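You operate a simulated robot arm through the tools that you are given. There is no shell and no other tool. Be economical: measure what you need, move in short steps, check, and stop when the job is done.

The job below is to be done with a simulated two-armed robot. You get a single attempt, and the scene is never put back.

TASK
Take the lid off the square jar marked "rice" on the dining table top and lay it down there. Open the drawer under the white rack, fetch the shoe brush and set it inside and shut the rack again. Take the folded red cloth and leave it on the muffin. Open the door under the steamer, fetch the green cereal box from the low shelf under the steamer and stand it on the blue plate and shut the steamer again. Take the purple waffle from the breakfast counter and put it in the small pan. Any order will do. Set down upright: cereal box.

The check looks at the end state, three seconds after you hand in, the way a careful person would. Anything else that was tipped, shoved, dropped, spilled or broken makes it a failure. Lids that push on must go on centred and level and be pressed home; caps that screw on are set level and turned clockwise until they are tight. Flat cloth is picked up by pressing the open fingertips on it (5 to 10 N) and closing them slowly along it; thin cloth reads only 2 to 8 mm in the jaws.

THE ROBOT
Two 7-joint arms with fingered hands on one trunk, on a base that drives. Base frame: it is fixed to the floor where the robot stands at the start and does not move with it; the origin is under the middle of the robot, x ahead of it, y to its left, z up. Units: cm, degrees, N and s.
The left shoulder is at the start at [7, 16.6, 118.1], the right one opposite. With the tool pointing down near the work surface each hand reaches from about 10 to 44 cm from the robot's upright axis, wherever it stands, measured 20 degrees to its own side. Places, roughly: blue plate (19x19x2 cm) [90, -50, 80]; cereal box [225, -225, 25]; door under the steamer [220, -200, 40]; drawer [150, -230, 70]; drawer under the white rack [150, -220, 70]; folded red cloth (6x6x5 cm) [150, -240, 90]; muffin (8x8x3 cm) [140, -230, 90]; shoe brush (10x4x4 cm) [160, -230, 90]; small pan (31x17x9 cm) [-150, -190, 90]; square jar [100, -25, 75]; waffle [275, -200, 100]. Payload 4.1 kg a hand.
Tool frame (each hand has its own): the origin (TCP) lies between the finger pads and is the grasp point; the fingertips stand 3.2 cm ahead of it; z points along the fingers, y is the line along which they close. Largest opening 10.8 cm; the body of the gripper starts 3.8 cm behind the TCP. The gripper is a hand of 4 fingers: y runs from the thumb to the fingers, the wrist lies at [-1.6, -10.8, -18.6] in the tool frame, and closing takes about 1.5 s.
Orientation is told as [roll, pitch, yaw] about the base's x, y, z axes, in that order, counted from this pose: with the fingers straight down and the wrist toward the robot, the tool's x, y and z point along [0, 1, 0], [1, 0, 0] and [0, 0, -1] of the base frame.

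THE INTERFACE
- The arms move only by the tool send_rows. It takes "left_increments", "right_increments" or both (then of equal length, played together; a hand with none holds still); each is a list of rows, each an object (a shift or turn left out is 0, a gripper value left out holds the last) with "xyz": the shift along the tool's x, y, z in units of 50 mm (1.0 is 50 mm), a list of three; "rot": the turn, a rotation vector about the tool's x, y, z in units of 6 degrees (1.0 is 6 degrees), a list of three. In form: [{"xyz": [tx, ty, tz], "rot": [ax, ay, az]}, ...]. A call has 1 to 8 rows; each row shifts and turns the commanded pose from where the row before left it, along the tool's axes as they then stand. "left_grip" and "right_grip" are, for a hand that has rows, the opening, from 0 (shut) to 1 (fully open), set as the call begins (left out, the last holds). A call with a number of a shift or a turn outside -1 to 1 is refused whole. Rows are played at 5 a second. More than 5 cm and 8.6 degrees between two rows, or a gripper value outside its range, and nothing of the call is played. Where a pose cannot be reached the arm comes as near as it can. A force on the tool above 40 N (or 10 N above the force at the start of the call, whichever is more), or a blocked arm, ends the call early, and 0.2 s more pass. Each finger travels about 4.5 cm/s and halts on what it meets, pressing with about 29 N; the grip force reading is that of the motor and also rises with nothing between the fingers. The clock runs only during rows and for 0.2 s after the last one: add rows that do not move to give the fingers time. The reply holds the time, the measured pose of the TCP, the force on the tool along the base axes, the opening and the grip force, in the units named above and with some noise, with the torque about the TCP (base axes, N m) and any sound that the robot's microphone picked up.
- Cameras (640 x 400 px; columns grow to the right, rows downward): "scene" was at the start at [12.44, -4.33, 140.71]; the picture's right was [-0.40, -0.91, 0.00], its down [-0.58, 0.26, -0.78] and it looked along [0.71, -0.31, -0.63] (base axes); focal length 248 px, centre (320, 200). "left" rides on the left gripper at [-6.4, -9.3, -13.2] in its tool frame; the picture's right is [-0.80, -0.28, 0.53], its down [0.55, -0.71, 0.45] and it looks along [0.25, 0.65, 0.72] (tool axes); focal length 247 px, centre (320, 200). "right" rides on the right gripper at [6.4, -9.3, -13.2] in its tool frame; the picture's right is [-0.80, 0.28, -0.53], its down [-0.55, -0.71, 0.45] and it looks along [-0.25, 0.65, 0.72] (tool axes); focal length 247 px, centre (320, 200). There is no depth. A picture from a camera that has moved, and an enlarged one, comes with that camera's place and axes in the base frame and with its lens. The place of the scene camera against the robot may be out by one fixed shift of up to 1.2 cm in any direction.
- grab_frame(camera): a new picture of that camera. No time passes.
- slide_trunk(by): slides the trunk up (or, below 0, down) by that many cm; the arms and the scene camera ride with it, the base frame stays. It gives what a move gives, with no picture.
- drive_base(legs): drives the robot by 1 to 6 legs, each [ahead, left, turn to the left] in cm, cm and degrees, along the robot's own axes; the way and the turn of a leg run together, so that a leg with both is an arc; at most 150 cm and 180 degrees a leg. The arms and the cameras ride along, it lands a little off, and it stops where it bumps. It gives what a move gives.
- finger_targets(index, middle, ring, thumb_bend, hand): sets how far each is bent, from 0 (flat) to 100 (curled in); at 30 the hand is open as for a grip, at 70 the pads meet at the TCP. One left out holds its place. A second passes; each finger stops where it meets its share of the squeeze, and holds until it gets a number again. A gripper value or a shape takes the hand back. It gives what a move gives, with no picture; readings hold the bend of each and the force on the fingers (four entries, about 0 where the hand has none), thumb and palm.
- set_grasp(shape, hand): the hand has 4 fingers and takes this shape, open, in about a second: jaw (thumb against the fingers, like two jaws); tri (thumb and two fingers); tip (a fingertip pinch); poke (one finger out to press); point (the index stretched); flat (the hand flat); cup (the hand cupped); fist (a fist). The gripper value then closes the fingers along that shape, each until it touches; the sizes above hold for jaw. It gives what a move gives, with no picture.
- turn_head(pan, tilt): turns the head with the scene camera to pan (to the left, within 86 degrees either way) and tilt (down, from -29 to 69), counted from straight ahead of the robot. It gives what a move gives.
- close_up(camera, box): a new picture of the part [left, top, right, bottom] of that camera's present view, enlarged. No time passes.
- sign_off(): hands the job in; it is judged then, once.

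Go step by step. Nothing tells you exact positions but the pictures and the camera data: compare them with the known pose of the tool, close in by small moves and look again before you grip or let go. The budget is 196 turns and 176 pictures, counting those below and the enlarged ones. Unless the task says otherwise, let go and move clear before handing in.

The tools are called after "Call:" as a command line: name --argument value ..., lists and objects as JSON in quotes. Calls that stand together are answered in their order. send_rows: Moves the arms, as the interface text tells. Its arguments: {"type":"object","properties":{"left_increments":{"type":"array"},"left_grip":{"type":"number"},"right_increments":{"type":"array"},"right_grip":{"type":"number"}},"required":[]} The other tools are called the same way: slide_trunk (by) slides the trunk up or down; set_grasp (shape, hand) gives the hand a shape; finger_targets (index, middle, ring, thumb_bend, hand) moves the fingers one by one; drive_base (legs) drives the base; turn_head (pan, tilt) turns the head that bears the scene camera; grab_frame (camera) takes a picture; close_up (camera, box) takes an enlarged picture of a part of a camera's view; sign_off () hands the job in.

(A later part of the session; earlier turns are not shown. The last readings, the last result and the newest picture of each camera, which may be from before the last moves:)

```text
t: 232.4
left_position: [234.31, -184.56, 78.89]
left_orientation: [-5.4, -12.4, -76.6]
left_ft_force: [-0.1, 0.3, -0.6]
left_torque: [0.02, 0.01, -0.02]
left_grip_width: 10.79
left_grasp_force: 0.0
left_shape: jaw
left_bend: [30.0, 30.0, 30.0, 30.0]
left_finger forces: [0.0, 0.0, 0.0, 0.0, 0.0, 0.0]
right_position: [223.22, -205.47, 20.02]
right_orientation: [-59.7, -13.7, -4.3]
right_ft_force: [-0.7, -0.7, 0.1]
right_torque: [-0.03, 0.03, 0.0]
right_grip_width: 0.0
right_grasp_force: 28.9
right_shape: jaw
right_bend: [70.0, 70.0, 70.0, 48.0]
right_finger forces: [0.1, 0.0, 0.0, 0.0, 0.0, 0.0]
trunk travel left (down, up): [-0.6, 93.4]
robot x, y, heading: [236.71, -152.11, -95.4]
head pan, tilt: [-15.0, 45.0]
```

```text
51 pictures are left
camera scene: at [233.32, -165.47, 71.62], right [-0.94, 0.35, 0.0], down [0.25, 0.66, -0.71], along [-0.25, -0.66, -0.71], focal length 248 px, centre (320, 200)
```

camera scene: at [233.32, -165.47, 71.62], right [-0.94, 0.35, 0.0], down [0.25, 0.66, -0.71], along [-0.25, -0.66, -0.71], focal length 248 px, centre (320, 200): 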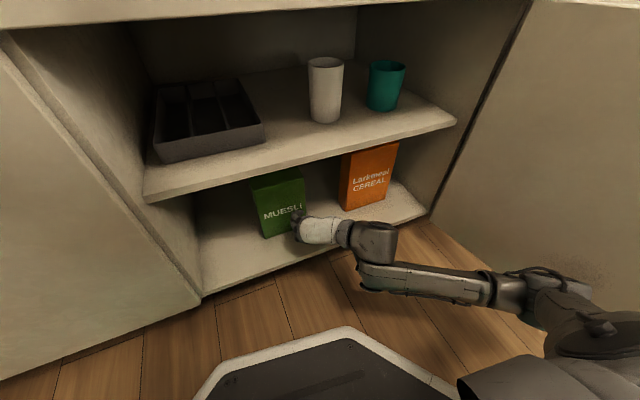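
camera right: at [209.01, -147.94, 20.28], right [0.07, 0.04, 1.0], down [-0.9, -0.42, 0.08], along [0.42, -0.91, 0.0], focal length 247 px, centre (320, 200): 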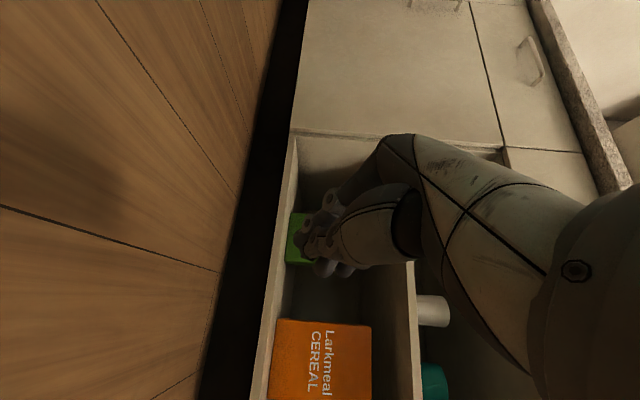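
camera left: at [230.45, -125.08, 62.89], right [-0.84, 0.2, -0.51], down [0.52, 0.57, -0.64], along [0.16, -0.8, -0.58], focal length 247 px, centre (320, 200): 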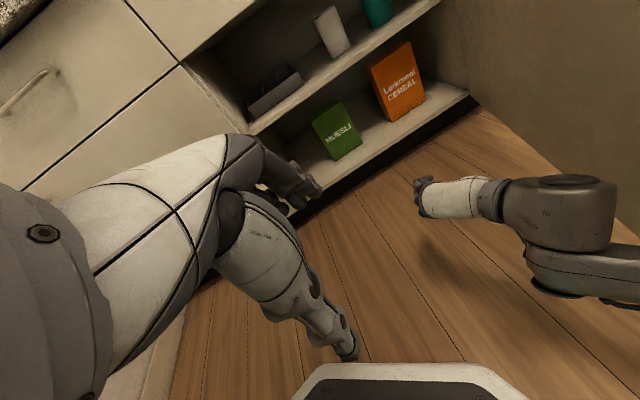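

The fingertips are just in front of the box's right part. I'll push with the arm, 8 cm.

Call:
send_rows --right_increments '[{"xyz": [-0.12, 0, 0.24]}, {"xyz": [-0.12, 0, 0.24]}, {"xyz": [-0.12, 0, 0.24]}, {"xyz": [-0.12, 0, 0.24]}, {"xyz": [-0.12, 0, 0.24]}, {"xyz": [-0.12, 0, 0.24]}]'

Call:
grab_frame --camera "scene"

```text
t: 233.8
left_position: [234.34, -184.68, 78.93]
left_orientation: [-5.4, -12.3, -76.7]
left_ft_force: [0.1, -0.1, 0.4]
left_torque: [0.0, -0.03, -0.02]
left_grip_width: 10.79
left_grasp_force: 0.0
left_shape: jaw
left_bend: [30.0, 30.0, 30.0, 30.0]
left_finger forces: [0.0, 0.0, 0.0, 0.0, 0.1, 0.0]
right_position: [222.63, -213.54, 19.57]
right_orientation: [-59.7, -13.7, -4.3]
right_ft_force: [-0.7, 1.4, 1.0]
right_torque: [0.04, 0.04, 0.0]
right_grip_width: 0.02
right_grasp_force: 28.7
right_shape: jaw
right_bend: [70.0, 70.0, 70.0, 48.0]
right_finger forces: [0.0, 0.0, 0.1, 0.0, 0.0, 0.0]
trunk travel left (down, up): [-0.6, 93.4]
robot x, y, heading: [236.72, -152.2, -95.5]
head pan, tilt: [-15.0, 45.0]
```

```text
50 pictures are left
camera scene: at [233.31, -165.46, 71.62], right [-0.94, 0.35, 0.0], down [0.25, 0.66, -0.71], along [-0.25, -0.66, -0.71], focal length 248 px, centre (320, 200)
```

scene: 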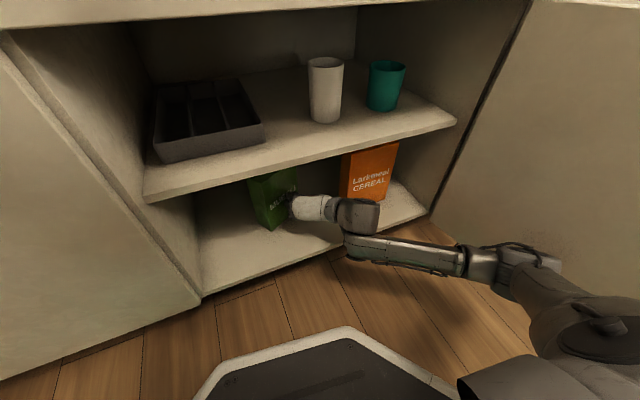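

It rotates upright without tipping. I'll push 4 cm more.

Call:
send_rows --right_increments '[{"xyz": [-0.12, 0, 0.24]}, {"xyz": [-0.12, 0, 0.24]}, {"xyz": [-0.12, 0, 0.24]}]'

Call:
close_up --camera "scene" --box '[190, 130, 410, 290]'

```text
t: 234.6
left_position: [234.33, -184.6, 78.95]
left_orientation: [-5.5, -12.3, -76.6]
left_ft_force: [-0.6, 0.2, 0.3]
left_torque: [0.01, -0.01, 0.02]
left_grip_width: 10.81
left_grasp_force: 0.0
left_shape: jaw
left_bend: [30.0, 30.0, 30.0, 30.0]
left_finger forces: [0.0, 0.1, 0.0, 0.0, 0.0, 0.1]
right_position: [222.39, -217.65, 19.31]
right_orientation: [-59.7, -13.7, -4.2]
right_ft_force: [-1.0, 0.9, 0.3]
right_torque: [0.03, -0.01, -0.06]
right_grip_width: 0.01
right_grasp_force: 29.5
right_shape: jaw
right_bend: [70.0, 70.0, 70.0, 48.0]
right_finger forces: [0.0, 0.0, 0.1, 0.0, 0.1, 0.1]
trunk travel left (down, up): [-0.6, 93.4]
robot x, y, heading: [237.24, -152.16, -95.9]
head pan, tilt: [-15.0, 45.0]
```

```text
2.50 times, centred on (300, 210) of scene
camera zoom: at [233.31, -165.47, 71.62], right [-0.94, 0.35, 0.0], down [0.25, 0.66, -0.71], along [-0.25, -0.66, -0.71], focal length 620 px, centre (370, 175)
```

zoom: 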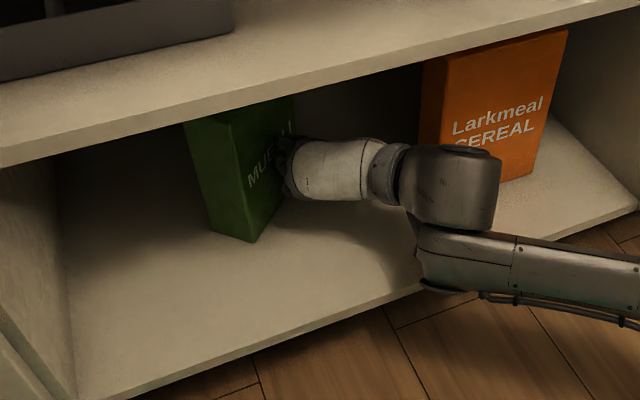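

The box is turned about 55°, its narrow end facing front-left around [232,-215], long axis pointing (-0.57,-0.82). I'll retract, shift left, open the hand and turn it clockwise to line up.

Call:
send_rows --right_increments '[{"xyz": [0.23, 0, -0.43]}, {"xyz": [0.23, 0, -0.43]}, {"xyz": [0.23, 0, -0.43]}, {"xyz": [0.23, 0, -0.43]}, {"xyz": [0.23, 0, -0.43]}, {"xyz": [0.2, 0, -0.4]}]'

Call:
drive_base --legs '[[0, 11, 0]]'

Call:
send_rows --right_increments '[{"rot": [1, 0, 0]}, {"rot": [1, 0, 0]}, {"rot": [1, 0, 0]}, {"rot": [1, 0, 0]}, {"rot": [1, 0, 0]}]' --right_grip 1.0

Call:
grab_frame --camera "scene"

```text
t: 236.0
left_position: [234.31, -184.6, 78.9]
left_orientation: [-5.4, -12.3, -76.6]
left_ft_force: [-0.4, 0.3, 0.3]
left_torque: [0.01, -0.05, -0.02]
left_grip_width: 10.79
left_grasp_force: 0.0
left_shape: jaw
left_bend: [30.0, 30.0, 30.0, 30.0]
left_finger forces: [0.0, 0.1, 0.0, 0.0, 0.0, 0.0]
right_position: [223.39, -202.99, 19.93]
right_orientation: [-59.8, -13.5, -4.3]
right_ft_force: [0.3, -0.1, 0.3]
right_torque: [0.02, -0.02, 0.02]
right_grip_width: 0.0
right_grasp_force: 29.5
right_shape: jaw
right_bend: [70.0, 70.0, 70.0, 49.0]
right_finger forces: [0.0, 0.0, 0.0, 0.1, 0.1, 0.1]
trunk travel left (down, up): [-0.6, 93.4]
robot x, y, heading: [237.14, -152.28, -95.5]
head pan, tilt: [-15.0, 45.0]
```

```text
t: 237.2
left_position: [245.35, -185.7, 78.9]
left_orientation: [-5.4, -12.3, -76.5]
left_ft_force: [0.9, 0.1, -0.5]
left_torque: [0.0, -0.04, 0.02]
left_grip_width: 10.78
left_grasp_force: 0.1
left_shape: jaw
left_bend: [30.0, 30.0, 30.0, 30.0]
left_finger forces: [0.0, 0.1, 0.0, 0.1, 0.0, 0.0]
right_position: [234.41, -204.19, 19.8]
right_orientation: [-59.7, -13.5, -4.1]
right_ft_force: [-0.2, 0.6, -0.3]
right_torque: [0.01, -0.04, 0.02]
right_grip_width: 0.0
right_grasp_force: 28.7
right_shape: jaw
right_bend: [70.0, 70.0, 70.0, 49.0]
right_finger forces: [0.0, 0.0, 0.0, 0.1, 0.0, 0.0]
trunk travel left (down, up): [-0.6, 93.4]
robot x, y, heading: [248.12, -153.1, -95.8]
head pan, tilt: [-15.0, 45.0]
```

```text
t: 238.4
left_position: [245.4, -185.71, 78.9]
left_orientation: [-5.4, -12.3, -76.5]
left_ft_force: [-0.1, -0.4, -0.6]
left_torque: [0.02, 0.02, -0.02]
left_grip_width: 10.8
left_grasp_force: 0.0
left_shape: jaw
left_bend: [30.0, 30.0, 30.0, 30.0]
left_finger forces: [0.1, 0.0, 0.0, 0.0, 0.1, 0.0]
right_position: [234.31, -204.28, 19.88]
right_orientation: [-57.2, 2.4, -30.0]
right_ft_force: [0.7, 0.2, -0.5]
right_torque: [0.02, -0.01, 0.0]
right_grip_width: 10.79
right_grasp_force: 0.0
right_shape: jaw
right_bend: [30.0, 30.0, 30.0, 30.0]
right_finger forces: [0.0, 0.0, 0.1, 0.0, 0.1, 0.0]
trunk travel left (down, up): [-0.6, 93.4]
robot x, y, heading: [247.84, -153.05, -95.7]
head pan, tilt: [-15.0, 45.0]
```

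```text
48 pictures are left
camera scene: at [244.28, -166.56, 71.63], right [-0.94, 0.35, 0.0], down [0.25, 0.66, -0.71], along [-0.25, -0.66, -0.71], focal length 248 px, centre (320, 200)
```

scene: 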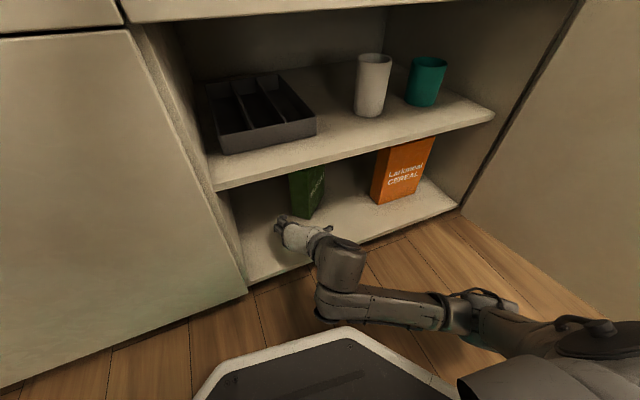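

The hand points along the box's long axis (heading -121°). I'll shift left, raise 3 cm, and move in part way.

Call:
send_rows --right_increments '[{"xyz": [-0.25, 0.42, -0.16]}, {"xyz": [-0.25, 0.42, -0.16]}, {"xyz": [-0.27, 0, 0.42]}, {"xyz": [-0.27, 0, 0.42]}]'

Call:
close_up --camera "scene" --box '[220, 140, 400, 290]'

Call:
grab_frame --camera "right"

```text
t: 239.4
left_position: [245.29, -185.61, 78.86]
left_orientation: [-5.4, -12.4, -76.5]
left_ft_force: [0.4, -0.4, 0.8]
left_torque: [0.01, -0.03, -0.01]
left_grip_width: 10.78
left_grasp_force: 0.1
left_shape: jaw
left_bend: [30.0, 30.0, 30.0, 30.0]
left_finger forces: [0.1, 0.0, 0.0, 0.1, 0.0, 0.1]
right_position: [235.72, -210.81, 22.77]
right_orientation: [-57.2, 2.4, -29.8]
right_ft_force: [0.1, -0.4, 1.4]
right_torque: [-0.01, 0.01, -0.03]
right_grip_width: 10.79
right_grasp_force: 0.0
right_shape: jaw
right_bend: [30.0, 30.0, 30.0, 30.0]
right_finger forces: [0.0, 0.1, 0.1, 0.0, 0.1, 0.1]
trunk travel left (down, up): [-0.6, 93.4]
robot x, y, heading: [248.1, -153.16, -95.5]
head pan, tilt: [-15.0, 45.0]
```

```text
2.67 times, centred on (310, 215) of scene
camera zoom: at [244.31, -166.55, 71.62], right [-0.94, 0.35, 0.0], down [0.25, 0.66, -0.71], along [-0.25, -0.66, -0.71], focal length 661 px, centre (347, 160)
```

zoom: 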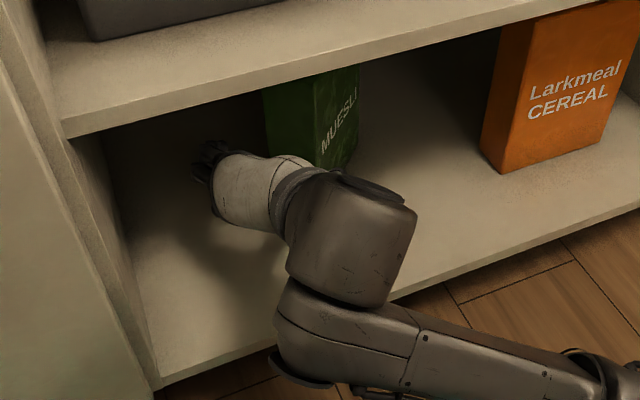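

```text
46 pictures are left
camera right: at [234.95, -193.5, 24.72], right [0.29, -0.15, 0.95], down [-0.94, -0.24, 0.25], along [0.19, -0.96, -0.21], focal length 247 px, centre (320, 200)
```

right: 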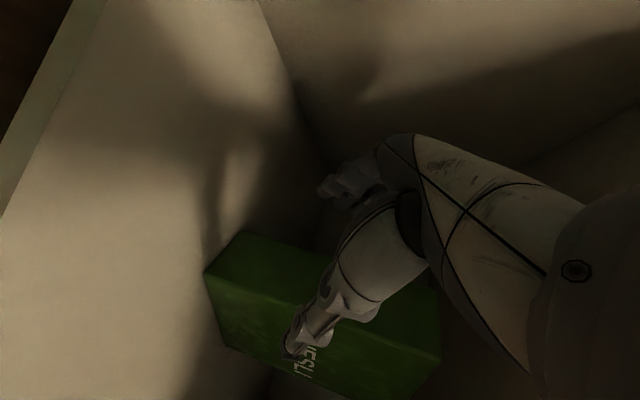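

The box end lies about 4 cm ahead and 1.2 cm toward the thumb side. I'll correct, move in 7 cm and close.

Call:
send_rows --right_increments '[{"xyz": [0, -0.25, 0]}, {"xyz": [-0.26, 0, 0.41]}, {"xyz": [-0.26, 0, 0.41]}, {"xyz": [-0.26, 0, 0.41]}]'

Call:
grab_frame --camera "right"

```text
t: 240.4
left_position: [245.29, -185.67, 78.89]
left_orientation: [-5.4, -12.4, -76.5]
left_ft_force: [0.6, 0.3, 0.9]
left_torque: [0.02, 0.01, 0.02]
left_grip_width: 10.78
left_grasp_force: 0.1
left_shape: jaw
left_bend: [30.0, 30.0, 30.0, 30.0]
left_finger forces: [0.0, 0.0, 0.0, 0.0, 0.0, 0.0]
right_position: [230.9, -216.41, 22.64]
right_orientation: [-57.1, 2.4, -29.8]
right_ft_force: [0.1, 0.4, 0.8]
right_torque: [0.0, 0.05, 0.01]
right_grip_width: 10.79
right_grasp_force: 0.1
right_shape: jaw
right_bend: [30.0, 30.0, 30.0, 30.0]
right_finger forces: [0.0, 0.0, 0.0, 0.1, 0.0, 0.1]
trunk travel left (down, up): [-0.6, 93.4]
robot x, y, heading: [248.24, -153.19, -95.7]
head pan, tilt: [-15.0, 45.0]
```

```text
45 pictures are left
camera right: at [230.18, -199.23, 24.68], right [0.29, -0.15, 0.95], down [-0.94, -0.24, 0.25], along [0.19, -0.96, -0.21], focal length 247 px, centre (320, 200)
```

right: 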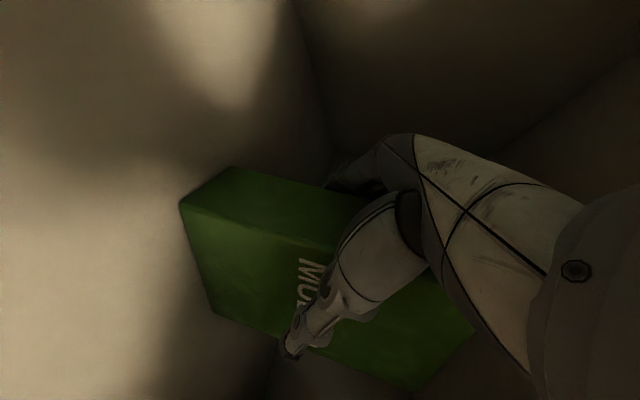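

Thumb and fingers straddle the box end. I'll close.

Call:
send_rows --right_increments '[{}, {}, {}, {}, {}, {}, {}]' --right_grip 0.0

Call:
grab_frame --camera "right"

```text
t: 242.0
left_position: [245.34, -185.72, 78.91]
left_orientation: [-5.4, -12.3, -76.4]
left_ft_force: [0.3, 0.4, 0.4]
left_torque: [0.02, -0.01, -0.02]
left_grip_width: 10.8
left_grasp_force: 0.1
left_shape: jaw
left_bend: [30.0, 30.0, 30.0, 30.0]
left_finger forces: [0.1, 0.0, 0.0, 0.0, 0.0, 0.0]
right_position: [231.0, -216.41, 22.64]
right_orientation: [-57.2, 2.4, -29.9]
right_ft_force: [0.1, -1.4, 0.2]
right_torque: [-0.02, 0.0, -0.09]
right_grip_width: 5.6
right_grasp_force: 29.2
right_shape: jaw
right_bend: [74.0, 47.0, 46.0, 68.0]
right_finger forces: [14.4, 8.1, 4.0, 0.0, 26.0, 0.1]
trunk travel left (down, up): [-0.6, 93.4]
robot x, y, heading: [248.2, -153.64, -95.6]
head pan, tilt: [-15.0, 45.0]
```

```text
44 pictures are left
camera right: at [230.18, -199.21, 24.69], right [0.29, -0.15, 0.95], down [-0.94, -0.24, 0.25], along [0.19, -0.96, -0.21], focal length 247 px, centre (320, 200)
```

right: 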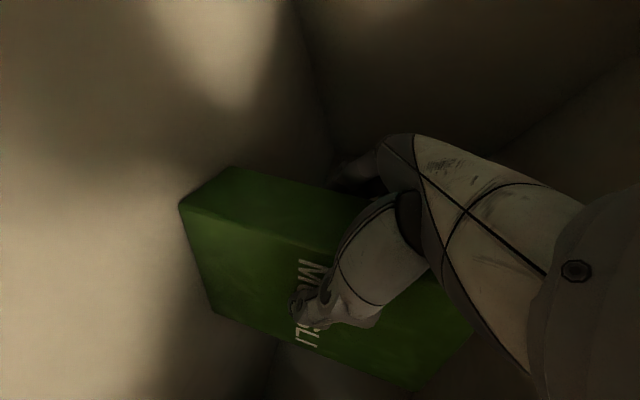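

Gripped at 5.6 cm. I'll lift 2 cm with the trunk and back straight out.

Call:
slide_trunk --by 2

Call:
drive_base --legs '[[-32, -8, 0]]'

Call:
grab_frame --camera "scene"

```text
t: 242.7
left_position: [245.35, -185.7, 80.82]
left_orientation: [-5.5, -12.3, -76.5]
left_ft_force: [-0.8, 0.3, 0.1]
left_torque: [0.02, -0.01, 0.02]
left_grip_width: 10.79
left_grasp_force: 0.1
left_shape: jaw
left_bend: [30.0, 30.0, 30.0, 30.0]
left_finger forces: [0.0, 0.0, 0.1, 0.2, 0.0, 0.1]
right_position: [230.93, -216.46, 24.45]
right_orientation: [-57.2, 2.4, -29.9]
right_ft_force: [-0.7, 0.1, -5.1]
right_torque: [0.15, -0.11, 0.0]
right_grip_width: 5.64
right_grasp_force: 29.0
right_shape: jaw
right_bend: [74.0, 47.0, 46.0, 68.0]
right_finger forces: [14.4, 8.0, 3.6, 0.1, 26.1, 0.0]
trunk travel left (down, up): [-2.6, 91.4]
robot x, y, heading: [247.9, -153.24, -95.4]
head pan, tilt: [-15.0, 45.0]
```

```text
t: 244.9
left_position: [240.38, -153.22, 80.91]
left_orientation: [-5.5, -12.4, -76.5]
left_ft_force: [-0.3, 0.0, -0.3]
left_torque: [0.0, -0.01, -0.03]
left_grip_width: 10.8
left_grasp_force: 0.1
left_shape: jaw
left_bend: [30.0, 30.0, 30.0, 30.0]
left_finger forces: [0.0, 0.1, 0.1, 0.2, 0.1, 0.0]
right_position: [226.03, -183.79, 24.47]
right_orientation: [-57.0, 2.4, -29.9]
right_ft_force: [-0.4, -0.2, -5.3]
right_torque: [0.18, -0.13, -0.01]
right_grip_width: 5.61
right_grasp_force: 29.1
right_shape: jaw
right_bend: [74.0, 47.0, 46.0, 68.0]
right_finger forces: [14.5, 8.0, 3.7, 0.0, 26.1, 0.0]
trunk travel left (down, up): [-2.6, 91.4]
robot x, y, heading: [243.34, -120.67, -95.3]
head pan, tilt: [-15.0, 45.0]
```

```text
43 pictures are left
camera scene: at [239.39, -133.98, 73.61], right [-0.94, 0.35, 0.0], down [0.25, 0.66, -0.71], along [-0.25, -0.66, -0.71], focal length 248 px, centre (320, 200)
```

scene: 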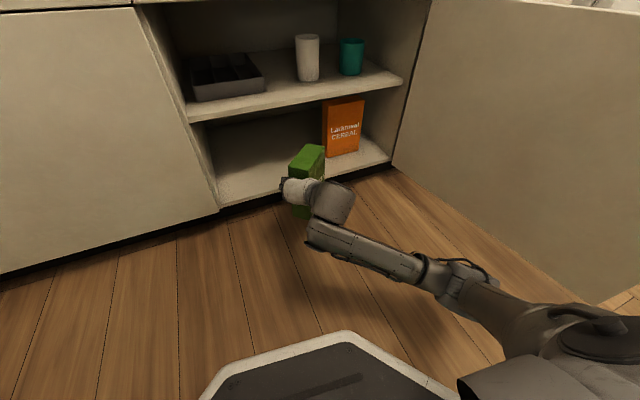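

The box is out and upright. Now I must shut the door from its outer side: I'll raise the trunk, lift the box above door height with the right arm, and lower the left hand to push.

Call:
slide_trunk --by 38

Call:
send_rows --left_increments '[{"xyz": [0, -0.2, 0.95]}, {"xyz": [0, -0.2, 0.95]}, {"xyz": [0, -0.2, 0.95]}, {"xyz": [0, -0.2, 0.95]}, {"xyz": [0, -0.2, 0.95]}, {"xyz": [0, -0.2, 0.95]}, {"xyz": [0, -0.2, 0.95]}]' --right_increments '[{"xyz": [-0.6, 0, -0.45]}, {"xyz": [-0.6, 0, -0.45]}, {"xyz": [-0.6, 0, -0.45]}, {"xyz": [-0.6, 0, -0.45]}, {"xyz": [-0.6, 0, -0.45]}, {"xyz": [-0.6, 0, -0.45]}, {"xyz": [0, 0, 0]}]'

Call:
grab_frame --camera "scene"

```text
t: 248.5
left_position: [240.43, -153.08, 118.88]
left_orientation: [-5.4, -12.3, -76.5]
left_ft_force: [-0.5, -0.3, -0.6]
left_torque: [0.01, 0.01, 0.01]
left_grip_width: 10.8
left_grasp_force: 0.1
left_shape: jaw
left_bend: [30.0, 30.0, 30.0, 30.0]
left_finger forces: [0.0, 0.0, 0.0, 0.0, 0.0, 0.0]
right_position: [226.13, -183.95, 62.53]
right_orientation: [-57.0, 2.5, -29.7]
right_ft_force: [-0.6, -0.3, -5.5]
right_torque: [0.18, -0.11, 0.01]
right_grip_width: 5.63
right_grasp_force: 29.0
right_shape: jaw
right_bend: [74.0, 47.0, 46.0, 68.0]
right_finger forces: [14.4, 8.0, 3.6, 0.0, 26.1, 0.0]
trunk travel left (down, up): [-40.6, 53.4]
robot x, y, heading: [243.42, -120.45, -95.5]
head pan, tilt: [-15.0, 45.0]
```

```text
t: 250.1
left_position: [237.34, -154.22, 84.96]
left_orientation: [-5.4, -12.2, -76.3]
left_ft_force: [0.3, -0.4, 0.4]
left_torque: [-0.02, 0.02, 0.0]
left_grip_width: 10.77
left_grasp_force: 0.1
left_shape: jaw
left_bend: [30.0, 30.0, 30.0, 30.0]
left_finger forces: [0.0, 0.0, 0.0, 0.0, 0.0, 0.0]
right_position: [227.62, -183.03, 84.97]
right_orientation: [-56.9, 2.4, -29.9]
right_ft_force: [-0.2, 0.4, -4.8]
right_torque: [0.17, -0.15, 0.03]
right_grip_width: 5.59
right_grasp_force: 29.1
right_shape: jaw
right_bend: [74.0, 47.0, 46.0, 68.0]
right_finger forces: [14.3, 8.0, 3.9, 0.0, 26.2, 0.0]
trunk travel left (down, up): [-40.6, 53.4]
robot x, y, heading: [243.2, -120.39, -95.6]
head pan, tilt: [-15.0, 45.0]
```

```text
42 pictures are left
camera scene: at [239.31, -134.09, 111.6], right [-0.94, 0.35, 0.0], down [0.25, 0.66, -0.71], along [-0.25, -0.66, -0.71], focal length 248 px, centre (320, 200)
```

scene: 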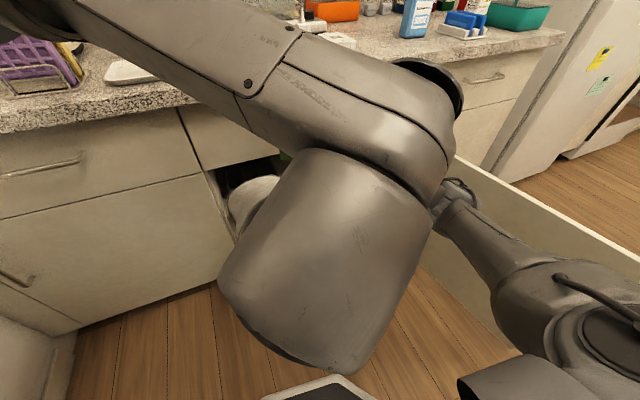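

The door stands too wide for me to pass behind it, so I'll reach over its top with the left hand and sweep it shut while driving left. First I straighten up, raise the trunk and move the right arm with the box aside.

Call:
slide_trunk --by 20

Call:
drive_base --legs '[[-14, 0, 0], [0, -50, 5.5]]'

Call:
turn_head --pan -35 --tilt 50

Call:
grab_frame --camera "scene"

```text
t: 252.3
left_position: [237.52, -154.18, 105.01]
left_orientation: [-5.5, -12.2, -76.4]
left_ft_force: [0.2, 0.8, 0.1]
left_torque: [-0.02, 0.0, 0.0]
left_grip_width: 10.79
left_grasp_force: 0.0
left_shape: jaw
left_bend: [30.0, 30.0, 30.0, 30.0]
left_finger forces: [0.0, 0.0, 0.1, 0.1, 0.0, 0.0]
right_position: [227.59, -183.17, 105.07]
right_orientation: [-57.1, 2.4, -29.8]
right_ft_force: [0.1, -0.2, -4.9]
right_torque: [0.16, -0.15, -0.01]
right_grip_width: 5.62
right_grasp_force: 28.6
right_shape: jaw
right_bend: [74.0, 47.0, 46.0, 68.0]
right_finger forces: [14.2, 8.0, 3.9, 0.0, 26.1, 0.0]
trunk travel left (down, up): [-60.6, 33.4]
robot x, y, heading: [243.43, -120.41, -95.7]
head pan, tilt: [-15.0, 45.0]
```

```text
t: 256.2
left_position: [191.78, -138.39, 105.15]
left_orientation: [-5.3, -12.3, -70.8]
left_ft_force: [0.3, 0.4, 0.4]
left_torque: [0.0, 0.02, 0.02]
left_grip_width: 10.79
left_grasp_force: 0.1
left_shape: jaw
left_bend: [30.0, 30.0, 30.0, 30.0]
left_finger forces: [0.1, 0.0, 0.0, 0.0, 0.1, 0.0]
right_position: [184.76, -168.03, 105.03]
right_orientation: [-57.1, 2.4, -24.1]
right_ft_force: [-0.1, -0.7, -5.8]
right_torque: [0.21, -0.1, -0.01]
right_grip_width: 5.58
right_grasp_force: 29.3
right_shape: jaw
right_bend: [74.0, 47.0, 46.0, 68.0]
right_finger forces: [14.3, 8.0, 3.9, 0.0, 26.1, 0.0]
trunk travel left (down, up): [-60.6, 33.4]
robot x, y, heading: [194.17, -104.49, -89.9]
head pan, tilt: [-15.0, 45.0]
```

```text
t: 257.0
left_position: [191.86, -138.33, 105.1]
left_orientation: [-5.5, -12.3, -70.8]
left_ft_force: [0.2, -0.8, 0.5]
left_torque: [-0.03, 0.01, 0.0]
left_grip_width: 10.81
left_grasp_force: 0.1
left_shape: jaw
left_bend: [30.0, 30.0, 30.0, 30.0]
left_finger forces: [0.0, 0.0, 0.1, 0.1, 0.0, 0.1]
right_position: [184.88, -168.02, 104.98]
right_orientation: [-57.1, 2.4, -24.1]
right_ft_force: [-0.2, 0.5, -5.2]
right_torque: [0.18, -0.11, 0.01]
right_grip_width: 5.61
right_grasp_force: 28.7
right_shape: jaw
right_bend: [74.0, 47.0, 46.0, 68.0]
right_finger forces: [14.2, 7.9, 3.9, 0.1, 26.1, 0.1]
trunk travel left (down, up): [-60.6, 33.4]
robot x, y, heading: [193.74, -104.43, -89.8]
head pan, tilt: [-35.0, 50.0]
```

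```text
41 pictures are left
camera scene: at [189.36, -116.48, 130.92], right [-0.82, 0.57, 0.0], down [0.44, 0.63, -0.64], along [-0.37, -0.53, -0.77], focal length 248 px, centre (320, 200)
```

scene: 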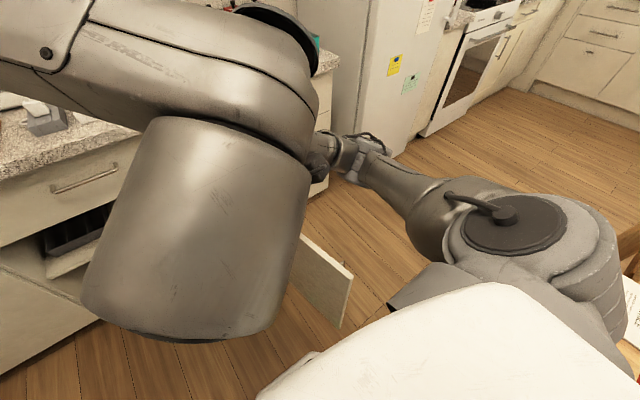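

I can see the door tip at about [168,-133]. I'll swing the right arm with the box outward first, so the left hand can pass over the door next to it.

Call:
send_rows --right_increments '[{"xyz": [-0.2, -0.75, 0.31]}, {"xyz": [-0.2, -0.75, 0.31]}, {"xyz": [-0.2, -0.75, 0.31]}, {"xyz": [-0.2, -0.75, 0.31]}, {"xyz": [-0.2, -0.75, 0.31]}, {"xyz": [-0.2, -0.75, 0.31]}]' --left_increments '[{"xyz": [0, -0.2, 0.9]}, {"xyz": [0, -0.2, 0.9]}, {"xyz": [0, -0.2, 0.9]}, {"xyz": [0, -0.2, 0.9]}, {"xyz": [0, -0.1, 0.6]}, {}]'

Call:
send_rows --left_increments '[{"xyz": [-0.85, 0.1, 0]}, {"xyz": [-0.85, 0.1, 0]}, {"xyz": [-0.85, 0.1, 0]}, {"xyz": [-0.85, 0.1, 0]}, {"xyz": [-0.85, 0.1, 0]}, {"xyz": [-0.85, 0.1, 0]}, {"xyz": [-0.85, 0.1, 0]}]'

Call:
grab_frame --camera "scene"

```text
t: 258.4
left_position: [189.95, -139.02, 83.74]
left_orientation: [-5.4, -12.3, -70.8]
left_ft_force: [-0.2, 0.5, -0.4]
left_torque: [-0.01, -0.02, 0.02]
left_grip_width: 10.78
left_grasp_force: 0.1
left_shape: jaw
left_bend: [30.0, 30.0, 30.0, 30.0]
left_finger forces: [0.0, 0.1, 0.1, 0.1, 0.0, 0.0]
right_position: [159.78, -168.7, 105.94]
right_orientation: [-57.1, 2.3, -24.1]
right_ft_force: [-0.9, 0.3, -5.1]
right_torque: [0.21, -0.19, 0.01]
right_grip_width: 5.6
right_grasp_force: 28.7
right_shape: jaw
right_bend: [74.0, 47.0, 46.0, 68.0]
right_finger forces: [14.2, 8.3, 4.0, 0.2, 26.6, 0.0]
trunk travel left (down, up): [-60.6, 33.4]
robot x, y, heading: [194.35, -103.97, -89.8]
head pan, tilt: [-35.0, 50.0]
```

```text
t: 260.2
left_position: [166.27, -153.65, 88.24]
left_orientation: [-5.2, -9.8, -69.0]
left_ft_force: [0.5, 0.0, 0.2]
left_torque: [0.0, -0.03, 0.03]
left_grip_width: 10.79
left_grasp_force: 0.0
left_shape: jaw
left_bend: [30.0, 30.0, 30.0, 30.0]
left_finger forces: [0.0, 0.0, 0.1, 0.0, 0.0, 0.1]
right_position: [158.38, -169.52, 106.29]
right_orientation: [-57.1, 2.2, -26.0]
right_ft_force: [-0.3, 0.1, -5.2]
right_torque: [0.14, -0.11, 0.02]
right_grip_width: 5.58
right_grasp_force: 29.1
right_shape: jaw
right_bend: [74.0, 47.0, 46.0, 68.0]
right_finger forces: [14.5, 8.4, 4.0, 0.1, 26.7, 0.1]
trunk travel left (down, up): [-60.6, 33.4]
robot x, y, heading: [194.01, -104.0, -90.1]
head pan, tilt: [-35.0, 50.0]
stopped in row 7 (left hand): the arm was blocked; the commanded pose is now the measured one
```

```text
40 pictures are left
camera scene: at [189.35, -116.5, 130.92], right [-0.82, 0.57, 0.0], down [0.44, 0.63, -0.64], along [-0.37, -0.53, -0.77], focal length 248 px, centre (320, 200)
```

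scene: 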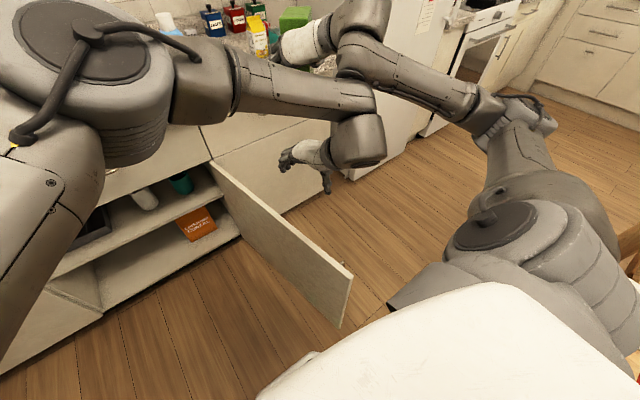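

The left hand is now on the outer side of the door, just touching the right arm. I'll lower it beside the door and then drive left.

Call:
send_rows --left_increments '[{"xyz": [0, -0.25, 0.9]}, {"xyz": [0, -0.25, 0.9]}, {"xyz": [0, -0.25, 0.9]}, {"xyz": [0, -0.25, 0.9]}, {"xyz": [0, -0.2, 0.9]}]'

Call:
drive_base --legs '[[0, 22, 0]]'

Call:
grab_frame --camera "scene"

```text
t: 261.6
left_position: [167.17, -156.09, 66.45]
left_orientation: [-5.1, -12.3, -67.1]
left_ft_force: [-0.3, 0.1, -0.5]
left_torque: [-0.02, -0.04, -0.01]
left_grip_width: 10.8
left_grasp_force: 0.0
left_shape: jaw
left_bend: [30.0, 30.0, 30.0, 30.0]
left_finger forces: [0.0, 0.0, 0.1, 0.1, 0.1, 0.0]
left hand out of reach, approached as far as the arm can: row 5
right_position: [158.53, -169.52, 106.18]
right_orientation: [-57.1, 2.1, -25.8]
right_ft_force: [0.1, 0.1, -4.4]
right_torque: [0.16, -0.11, 0.01]
right_grip_width: 5.61
right_grasp_force: 28.7
right_shape: jaw
right_bend: [74.0, 47.0, 46.0, 68.0]
right_finger forces: [14.3, 8.5, 4.2, 0.0, 26.8, 0.0]
trunk travel left (down, up): [-60.6, 33.4]
robot x, y, heading: [194.23, -104.37, -90.0]
head pan, tilt: [-35.0, 50.0]
stopped in row 5 (left hand): the arm was blocked; the commanded pose is now the measured one
```

```text
t: 263.3
left_position: [189.29, -156.0, 66.3]
left_orientation: [-5.2, -12.2, -67.1]
left_ft_force: [-0.8, -0.6, -0.7]
left_torque: [0.01, 0.03, 0.01]
left_grip_width: 10.78
left_grasp_force: 0.2
left_shape: jaw
left_bend: [30.0, 30.0, 30.0, 30.0]
left_finger forces: [0.0, 0.1, 0.0, 0.0, 0.0, 0.0]
right_position: [180.48, -169.46, 106.21]
right_orientation: [-57.2, 2.2, -25.8]
right_ft_force: [0.7, -0.1, -4.8]
right_torque: [0.17, -0.13, -0.01]
right_grip_width: 5.61
right_grasp_force: 28.7
right_shape: jaw
right_bend: [74.0, 47.0, 46.0, 68.0]
right_finger forces: [14.3, 8.4, 4.2, 0.0, 26.7, 0.1]
trunk travel left (down, up): [-60.6, 33.4]
robot x, y, heading: [216.28, -104.34, -90.1]
head pan, tilt: [-35.0, 50.0]
```

```text
39 pictures are left
camera scene: at [211.34, -116.47, 130.92], right [-0.82, 0.57, 0.0], down [0.44, 0.63, -0.64], along [-0.37, -0.53, -0.77], focal length 248 px, centre (320, 200)
```

scene: 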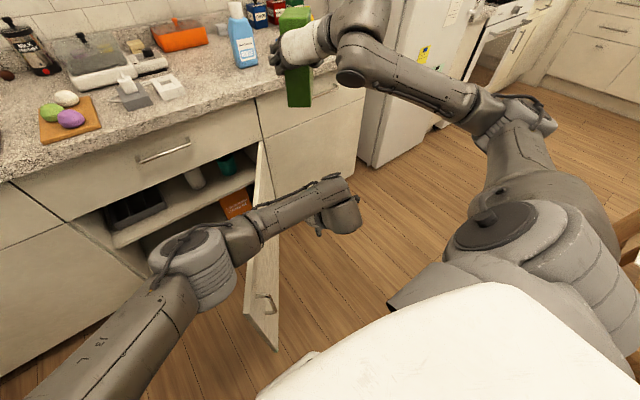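

The door is swinging shut. I'll continue left.

Call:
drive_base --legs '[[0, 22, 0]]'

Call:
grab_frame --camera "scene"

```text
t: 265.0
left_position: [211.08, -156.17, 66.41]
left_orientation: [-5.1, -12.2, -67.2]
left_ft_force: [0.9, 0.0, 0.2]
left_torque: [0.03, -0.01, -0.02]
left_grip_width: 10.76
left_grasp_force: 0.1
left_shape: jaw
left_bend: [30.0, 30.0, 30.0, 30.0]
left_finger forces: [0.1, 0.1, 0.0, 0.1, 0.0, 0.1]
right_position: [202.41, -169.52, 106.25]
right_orientation: [-57.2, 2.3, -25.9]
right_ft_force: [0.3, 0.3, -5.4]
right_torque: [0.18, -0.1, -0.04]
right_grip_width: 5.6
right_grasp_force: 28.5
right_shape: jaw
right_bend: [74.0, 47.0, 46.0, 68.0]
right_finger forces: [14.3, 8.4, 4.1, 0.0, 26.8, 0.0]
trunk travel left (down, up): [-60.6, 33.4]
robot x, y, heading: [237.87, -103.83, -89.8]
head pan, tilt: [-35.0, 50.0]
```

```text
38 pictures are left
camera scene: at [233.2, -116.43, 130.92], right [-0.82, 0.57, 0.0], down [0.44, 0.63, -0.64], along [-0.37, -0.53, -0.77], focal length 248 px, centre (320, 200)
```

scene: 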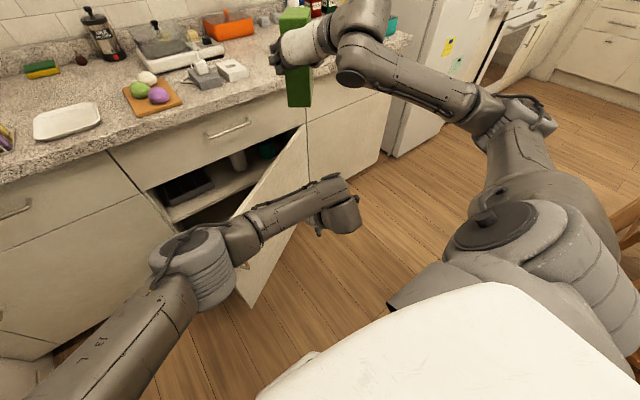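

The door is around 60°. Before pushing forward I'll pull the right arm with the box back so it stays clear of the counter.

Call:
send_rows --right_increments '[{"xyz": [0.37, -0.33, -0.57]}, {"xyz": [0.37, -0.33, -0.57]}, {"xyz": [0.37, -0.33, -0.57]}, {"xyz": [0.37, -0.33, -0.57]}]'

Call:
drive_base --legs '[[16, 6, 0]]'

Call:
grab_frame --camera "scene"

```text
t: 266.2
left_position: [210.91, -156.27, 66.15]
left_orientation: [-4.9, -12.3, -67.0]
left_ft_force: [-1.1, -0.7, -1.5]
left_torque: [0.03, -0.02, 0.04]
left_grip_width: 10.82
left_grasp_force: 0.1
left_shape: jaw
left_bend: [30.0, 30.0, 30.0, 30.0]
left_finger forces: [0.0, 0.1, 0.0, 0.0, 0.0, 0.0]
right_position: [203.39, -156.64, 110.67]
right_orientation: [-62.0, -0.7, -24.0]
right_ft_force: [-0.5, -1.8, -4.9]
right_torque: [0.09, -0.06, 0.01]
right_grip_width: 5.5
right_grasp_force: 29.0
right_shape: jaw
right_bend: [74.0, 47.0, 44.0, 68.0]
right_finger forces: [14.2, 8.7, 4.4, 0.0, 27.1, 0.0]
right hand out of reach, approached as far as the arm can: row 4
trunk travel left (down, up): [-60.6, 33.4]
robot x, y, heading: [237.9, -104.3, -89.8]
head pan, tilt: [-35.0, 50.0]
stopped in row 4 (right hand): the arm was blocked; the commanded pose is now the measured one
```

```text
t: 267.6
left_position: [217.29, -172.09, 66.27]
left_orientation: [-5.1, -12.1, -67.0]
left_ft_force: [0.3, 0.6, 0.4]
left_torque: [0.02, -0.03, 0.01]
left_grip_width: 10.77
left_grasp_force: 0.1
left_shape: jaw
left_bend: [30.0, 30.0, 30.0, 30.0]
left_finger forces: [0.1, 0.0, 0.0, 0.0, 0.0, 0.0]
right_position: [209.89, -172.3, 110.9]
right_orientation: [-62.3, -0.5, -24.1]
right_ft_force: [0.5, 0.0, -3.9]
right_torque: [0.2, -0.1, 0.0]
right_grip_width: 5.5
right_grasp_force: 29.0
right_shape: jaw
right_bend: [74.0, 47.0, 44.0, 68.0]
right_finger forces: [14.1, 8.9, 4.4, 0.1, 27.0, 0.0]
trunk travel left (down, up): [-60.6, 33.4]
robot x, y, heading: [244.44, -120.2, -89.9]
head pan, tilt: [-35.0, 50.0]
```

```text
37 pictures are left
camera scene: at [239.24, -132.41, 130.91], right [-0.82, 0.57, 0.0], down [0.44, 0.63, -0.64], along [-0.37, -0.53, -0.77], focal length 248 px, centre (320, 200)
```

scene: 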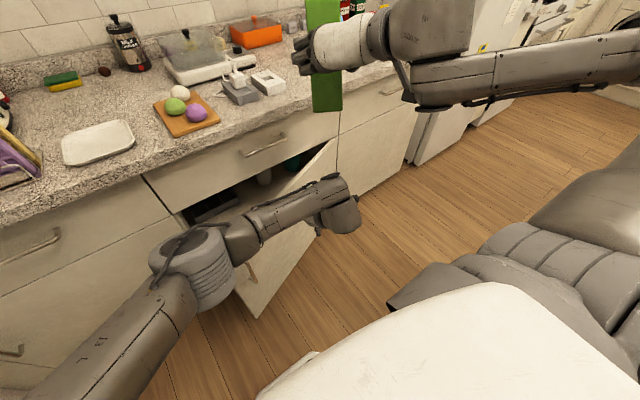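

The door is at about 40°. I'll keep pushing forward.

Call:
drive_base --legs '[[14, 5, 0]]'

Call:
grab_frame --camera "scene"

```text
t: 269.0
left_position: [222.22, -186.12, 66.32]
left_orientation: [-5.2, -12.3, -67.0]
left_ft_force: [0.2, -0.5, -0.5]
left_torque: [-0.03, 0.02, 0.0]
left_grip_width: 10.77
left_grasp_force: 0.1
left_shape: jaw
left_bend: [30.0, 30.0, 30.0, 30.0]
left_finger forces: [0.0, 0.1, 0.0, 0.0, 0.1, 0.0]
right_position: [215.05, -186.37, 110.85]
right_orientation: [-62.4, -0.3, -23.9]
right_ft_force: [-0.4, -0.9, -5.3]
right_torque: [0.19, -0.14, 0.0]
right_grip_width: 5.5
right_grasp_force: 29.1
right_shape: jaw
right_bend: [74.0, 47.0, 44.0, 68.0]
right_finger forces: [14.1, 8.9, 4.4, 0.0, 26.9, 0.0]
trunk travel left (down, up): [-60.6, 33.4]
robot x, y, heading: [249.21, -133.97, -89.9]
head pan, tilt: [-35.0, 50.0]
```

```text
36 pictures are left
camera scene: at [244.28, -146.45, 130.91], right [-0.82, 0.57, 0.0], down [0.44, 0.63, -0.64], along [-0.37, -0.53, -0.77], focal length 248 px, centre (320, 200)
```

scene: 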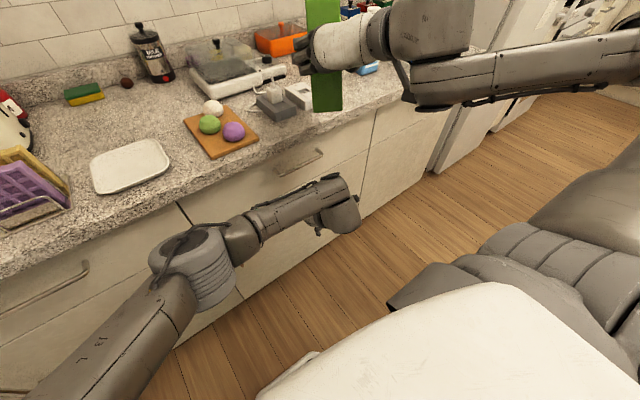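

Nearly shut. I'll push the last few centimetres.

Call:
drive_base --legs '[[6, 0, 0]]'

Call:
close_up --camera "scene" --box '[140, 100, 440, 350]'

```text
t: 270.0
left_position: [222.33, -192.06, 66.44]
left_orientation: [-5.1, -12.2, -67.1]
left_ft_force: [-0.3, 12.7, 5.1]
left_torque: [-0.26, -0.12, 0.31]
left_grip_width: 10.55
left_grasp_force: 0.1
left_shape: jaw
left_bend: [35.0, 33.0, 30.0, 30.0]
left_finger forces: [7.1, 7.3, 0.0, 0.1, 0.0, 0.0]
right_position: [214.98, -192.32, 111.07]
right_orientation: [-62.3, -0.5, -23.9]
right_ft_force: [0.5, -1.1, -5.2]
right_torque: [0.16, -0.1, -0.03]
right_grip_width: 5.49
right_grasp_force: 29.3
right_shape: jaw
right_bend: [74.0, 47.0, 44.0, 68.0]
right_finger forces: [14.0, 9.0, 4.5, 0.0, 26.9, 0.0]
trunk travel left (down, up): [-60.6, 33.4]
robot x, y, heading: [249.26, -139.84, -90.3]
head pan, tilt: [-35.0, 50.0]
```

```text
1.60 times, centred on (290, 225) of scene
camera zoom: at [244.28, -152.38, 130.93], right [-0.82, 0.57, 0.0], down [0.44, 0.63, -0.64], along [-0.37, -0.53, -0.77], focal length 397 px, centre (368, 160)
```

zoom: 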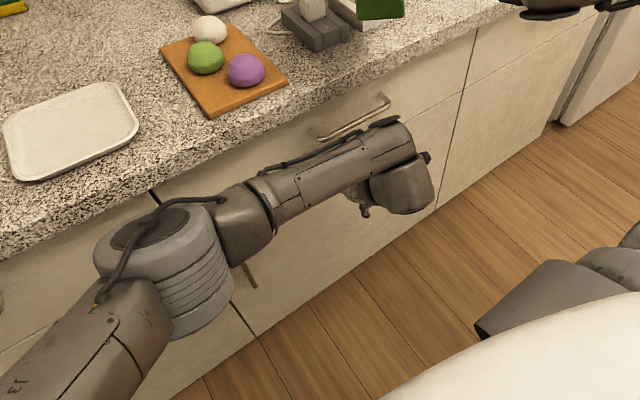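

The fingers press on the door with 13 N. I'll push 1.5 cm more to be sure, then back off and check.

Call:
drive_base --legs '[[1.5, 0, 0]]'

Call:
drive_base --legs '[[-24, -6, 0]]'

Call:
grab_frame --camera "scene"

```text
t: 270.9
left_position: [222.31, -192.82, 66.43]
left_orientation: [-4.9, -11.6, -67.1]
left_ft_force: [3.4, 22.4, -2.4]
left_torque: [0.35, 0.08, 0.76]
left_grip_width: 10.14
left_grasp_force: 0.0
left_shape: jaw
left_bend: [41.0, 38.0, 31.0, 30.0]
left_finger forces: [9.1, 12.5, 0.9, 0.0, 0.0, 0.0]
right_position: [214.92, -193.3, 110.82]
right_orientation: [-62.1, -0.3, -24.2]
right_ft_force: [0.3, -0.9, -4.7]
right_torque: [0.21, -0.14, 0.02]
right_grip_width: 5.52
right_grasp_force: 28.6
right_shape: jaw
right_bend: [74.0, 47.0, 44.0, 68.0]
right_finger forces: [14.0, 8.9, 4.3, 0.1, 27.0, 0.1]
trunk travel left (down, up): [-60.6, 33.4]
robot x, y, heading: [249.36, -141.61, -89.9]
head pan, tilt: [-35.0, 50.0]
stopped in leg 1: the force on the tool passed its limit at 46 N (the readings are from after the stop); the commanded pose is now the measured one
```

```text
t: 272.7
left_position: [216.27, -169.29, 66.26]
left_orientation: [-4.9, -11.8, -67.0]
left_ft_force: [0.0, 0.0, -0.6]
left_torque: [-0.02, 0.01, 0.0]
left_grip_width: 10.79
left_grasp_force: 0.1
left_shape: jaw
left_bend: [30.0, 30.0, 30.0, 30.0]
left_finger forces: [0.0, 0.0, 0.0, 0.0, 0.0, 0.1]
right_position: [208.8, -169.7, 110.81]
right_orientation: [-62.2, -0.4, -24.0]
right_ft_force: [0.3, 1.5, -5.5]
right_torque: [0.21, -0.14, 0.01]
right_grip_width: 5.51
right_grasp_force: 28.7
right_shape: jaw
right_bend: [74.0, 47.0, 44.0, 68.0]
right_finger forces: [13.9, 8.9, 4.3, 0.0, 27.0, 0.1]
trunk travel left (down, up): [-60.6, 33.4]
robot x, y, heading: [243.26, -117.5, -89.7]
head pan, tilt: [-35.0, 50.0]
```

```text
34 pictures are left
camera scene: at [238.13, -129.78, 130.93], right [-0.82, 0.57, 0.0], down [0.44, 0.63, -0.64], along [-0.37, -0.53, -0.77], focal length 248 px, centre (320, 200)
```

scene: 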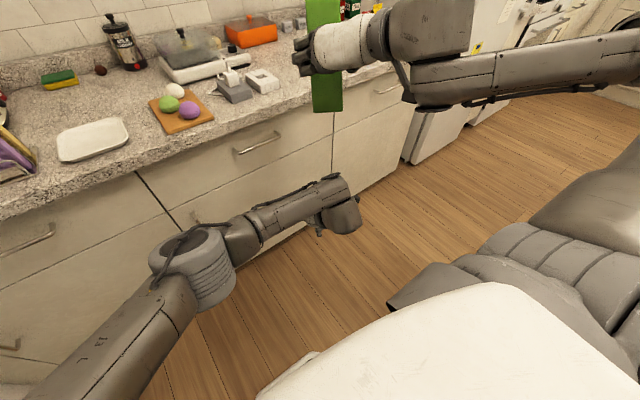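

The door is shut. While here I'll take the purple waffle with the free left hand: raise trunk so the box clears everything, lift the left hand, and move in front of the rack.

Call:
slide_trunk --by 22

Call:
send_rows --left_increments '[{"xyz": [0.3, 0.2, -0.85]}, {"xyz": [0.3, 0.2, -0.85]}, {"xyz": [0.3, 0.2, -0.85]}, {"xyz": [0.3, 0.2, -0.85]}, {"xyz": [0.5, 0.1, -0.8]}, {"xyz": [0.6, 0, -0.7]}, {"xyz": [0.6, 0, -0.4]}]'

Call:
drive_base --legs '[[28, 0, 0], [4, 7, 0], [0, 0, 20]]'

Call:
turn_head --pan 10 --tilt 55

Call:
grab_frame --camera "scene"

```text
t: 275.1
left_position: [216.21, -169.19, 88.27]
left_orientation: [-4.8, -11.8, -67.0]
left_ft_force: [-0.2, 0.2, 0.4]
left_torque: [-0.01, 0.0, 0.01]
left_grip_width: 10.77
left_grasp_force: 0.1
left_shape: jaw
left_bend: [30.0, 30.0, 30.0, 30.0]
left_finger forces: [0.1, 0.1, 0.0, 0.0, 0.1, 0.0]
right_position: [208.9, -169.8, 132.75]
right_orientation: [-62.1, -0.4, -24.0]
right_ft_force: [0.3, 0.4, -5.2]
right_torque: [0.19, -0.12, 0.01]
right_grip_width: 5.49
right_grasp_force: 29.0
right_shape: jaw
right_bend: [74.0, 47.0, 44.0, 68.0]
right_finger forces: [13.9, 8.8, 4.4, 0.0, 27.0, 0.0]
trunk travel left (down, up): [-82.6, 11.4]
robot x, y, heading: [242.94, -117.68, -89.5]
head pan, tilt: [-35.0, 50.0]
```

```text
t: 276.6
left_position: [231.34, -161.85, 113.9]
left_orientation: [-5.0, -11.7, -67.0]
left_ft_force: [0.2, 0.7, -0.1]
left_torque: [-0.01, 0.03, -0.01]
left_grip_width: 10.79
left_grasp_force: 0.0
left_shape: jaw
left_bend: [30.0, 30.0, 30.0, 30.0]
left_finger forces: [0.0, 0.1, 0.0, 0.0, 0.0, 0.1]
right_position: [208.88, -169.74, 132.93]
right_orientation: [-62.2, -0.4, -24.1]
right_ft_force: [-0.6, 0.9, -5.2]
right_torque: [0.18, -0.1, 0.01]
right_grip_width: 5.5
right_grasp_force: 29.0
right_shape: jaw
right_bend: [74.0, 47.0, 44.0, 68.0]
right_finger forces: [13.8, 8.9, 4.4, 0.0, 26.9, 0.1]
trunk travel left (down, up): [-82.6, 11.4]
robot x, y, heading: [243.11, -118.09, -89.8]
head pan, tilt: [-35.0, 50.0]
```

```text
t: 280.3
left_position: [254.11, -195.17, 113.92]
left_orientation: [-4.9, -11.9, -46.9]
left_ft_force: [0.1, 0.9, 0.4]
left_torque: [0.03, 0.02, 0.0]
left_grip_width: 10.8
left_grasp_force: 0.0
left_shape: jaw
left_bend: [30.0, 30.0, 30.0, 30.0]
left_finger forces: [0.0, 0.0, 0.1, 0.0, 0.1, 0.1]
right_position: [235.81, -210.24, 132.8]
right_orientation: [-62.2, -0.6, -4.1]
right_ft_force: [-0.1, 0.1, -4.0]
right_torque: [0.21, -0.05, 0.05]
right_grip_width: 5.51
right_grasp_force: 29.4
right_shape: jaw
right_bend: [74.0, 47.0, 44.0, 68.0]
right_finger forces: [13.8, 8.9, 4.4, 0.1, 26.9, 0.0]
trunk travel left (down, up): [-82.6, 11.4]
robot x, y, heading: [249.92, -149.42, -70.2]
head pan, tilt: [-35.0, 50.0]
```

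```text
t: 281.5
left_position: [254.3, -195.26, 113.89]
left_orientation: [-4.9, -11.8, -46.9]
left_ft_force: [0.1, 0.1, -0.3]
left_torque: [-0.01, -0.02, 0.04]
left_grip_width: 10.8
left_grasp_force: 0.0
left_shape: jaw
left_bend: [30.0, 30.0, 30.0, 30.0]
left_finger forces: [0.0, 0.0, 0.1, 0.0, 0.0, 0.0]
right_position: [235.88, -210.25, 132.89]
right_orientation: [-62.1, -0.4, -4.0]
right_ft_force: [-0.7, -0.2, -4.5]
right_torque: [0.21, -0.06, -0.01]
right_grip_width: 5.5
right_grasp_force: 28.7
right_shape: jaw
right_bend: [74.0, 47.0, 44.0, 68.0]
right_finger forces: [13.8, 8.9, 4.3, 0.0, 26.8, 0.0]
trunk travel left (down, up): [-82.6, 11.4]
robot x, y, heading: [250.02, -149.36, -69.9]
head pan, tilt: [10.0, 55.0]
```

```text
33 pictures are left
camera scene: at [254.99, -161.46, 152.28], right [-0.86, -0.5, 0.0], down [-0.41, 0.71, -0.57], along [0.29, -0.5, -0.82], focal length 248 px, centre (320, 200)
```

scene: 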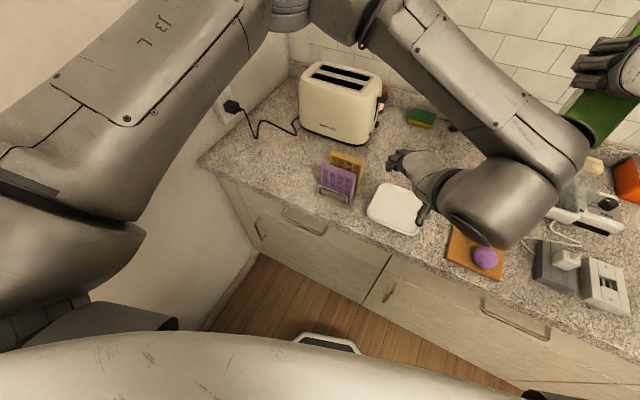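

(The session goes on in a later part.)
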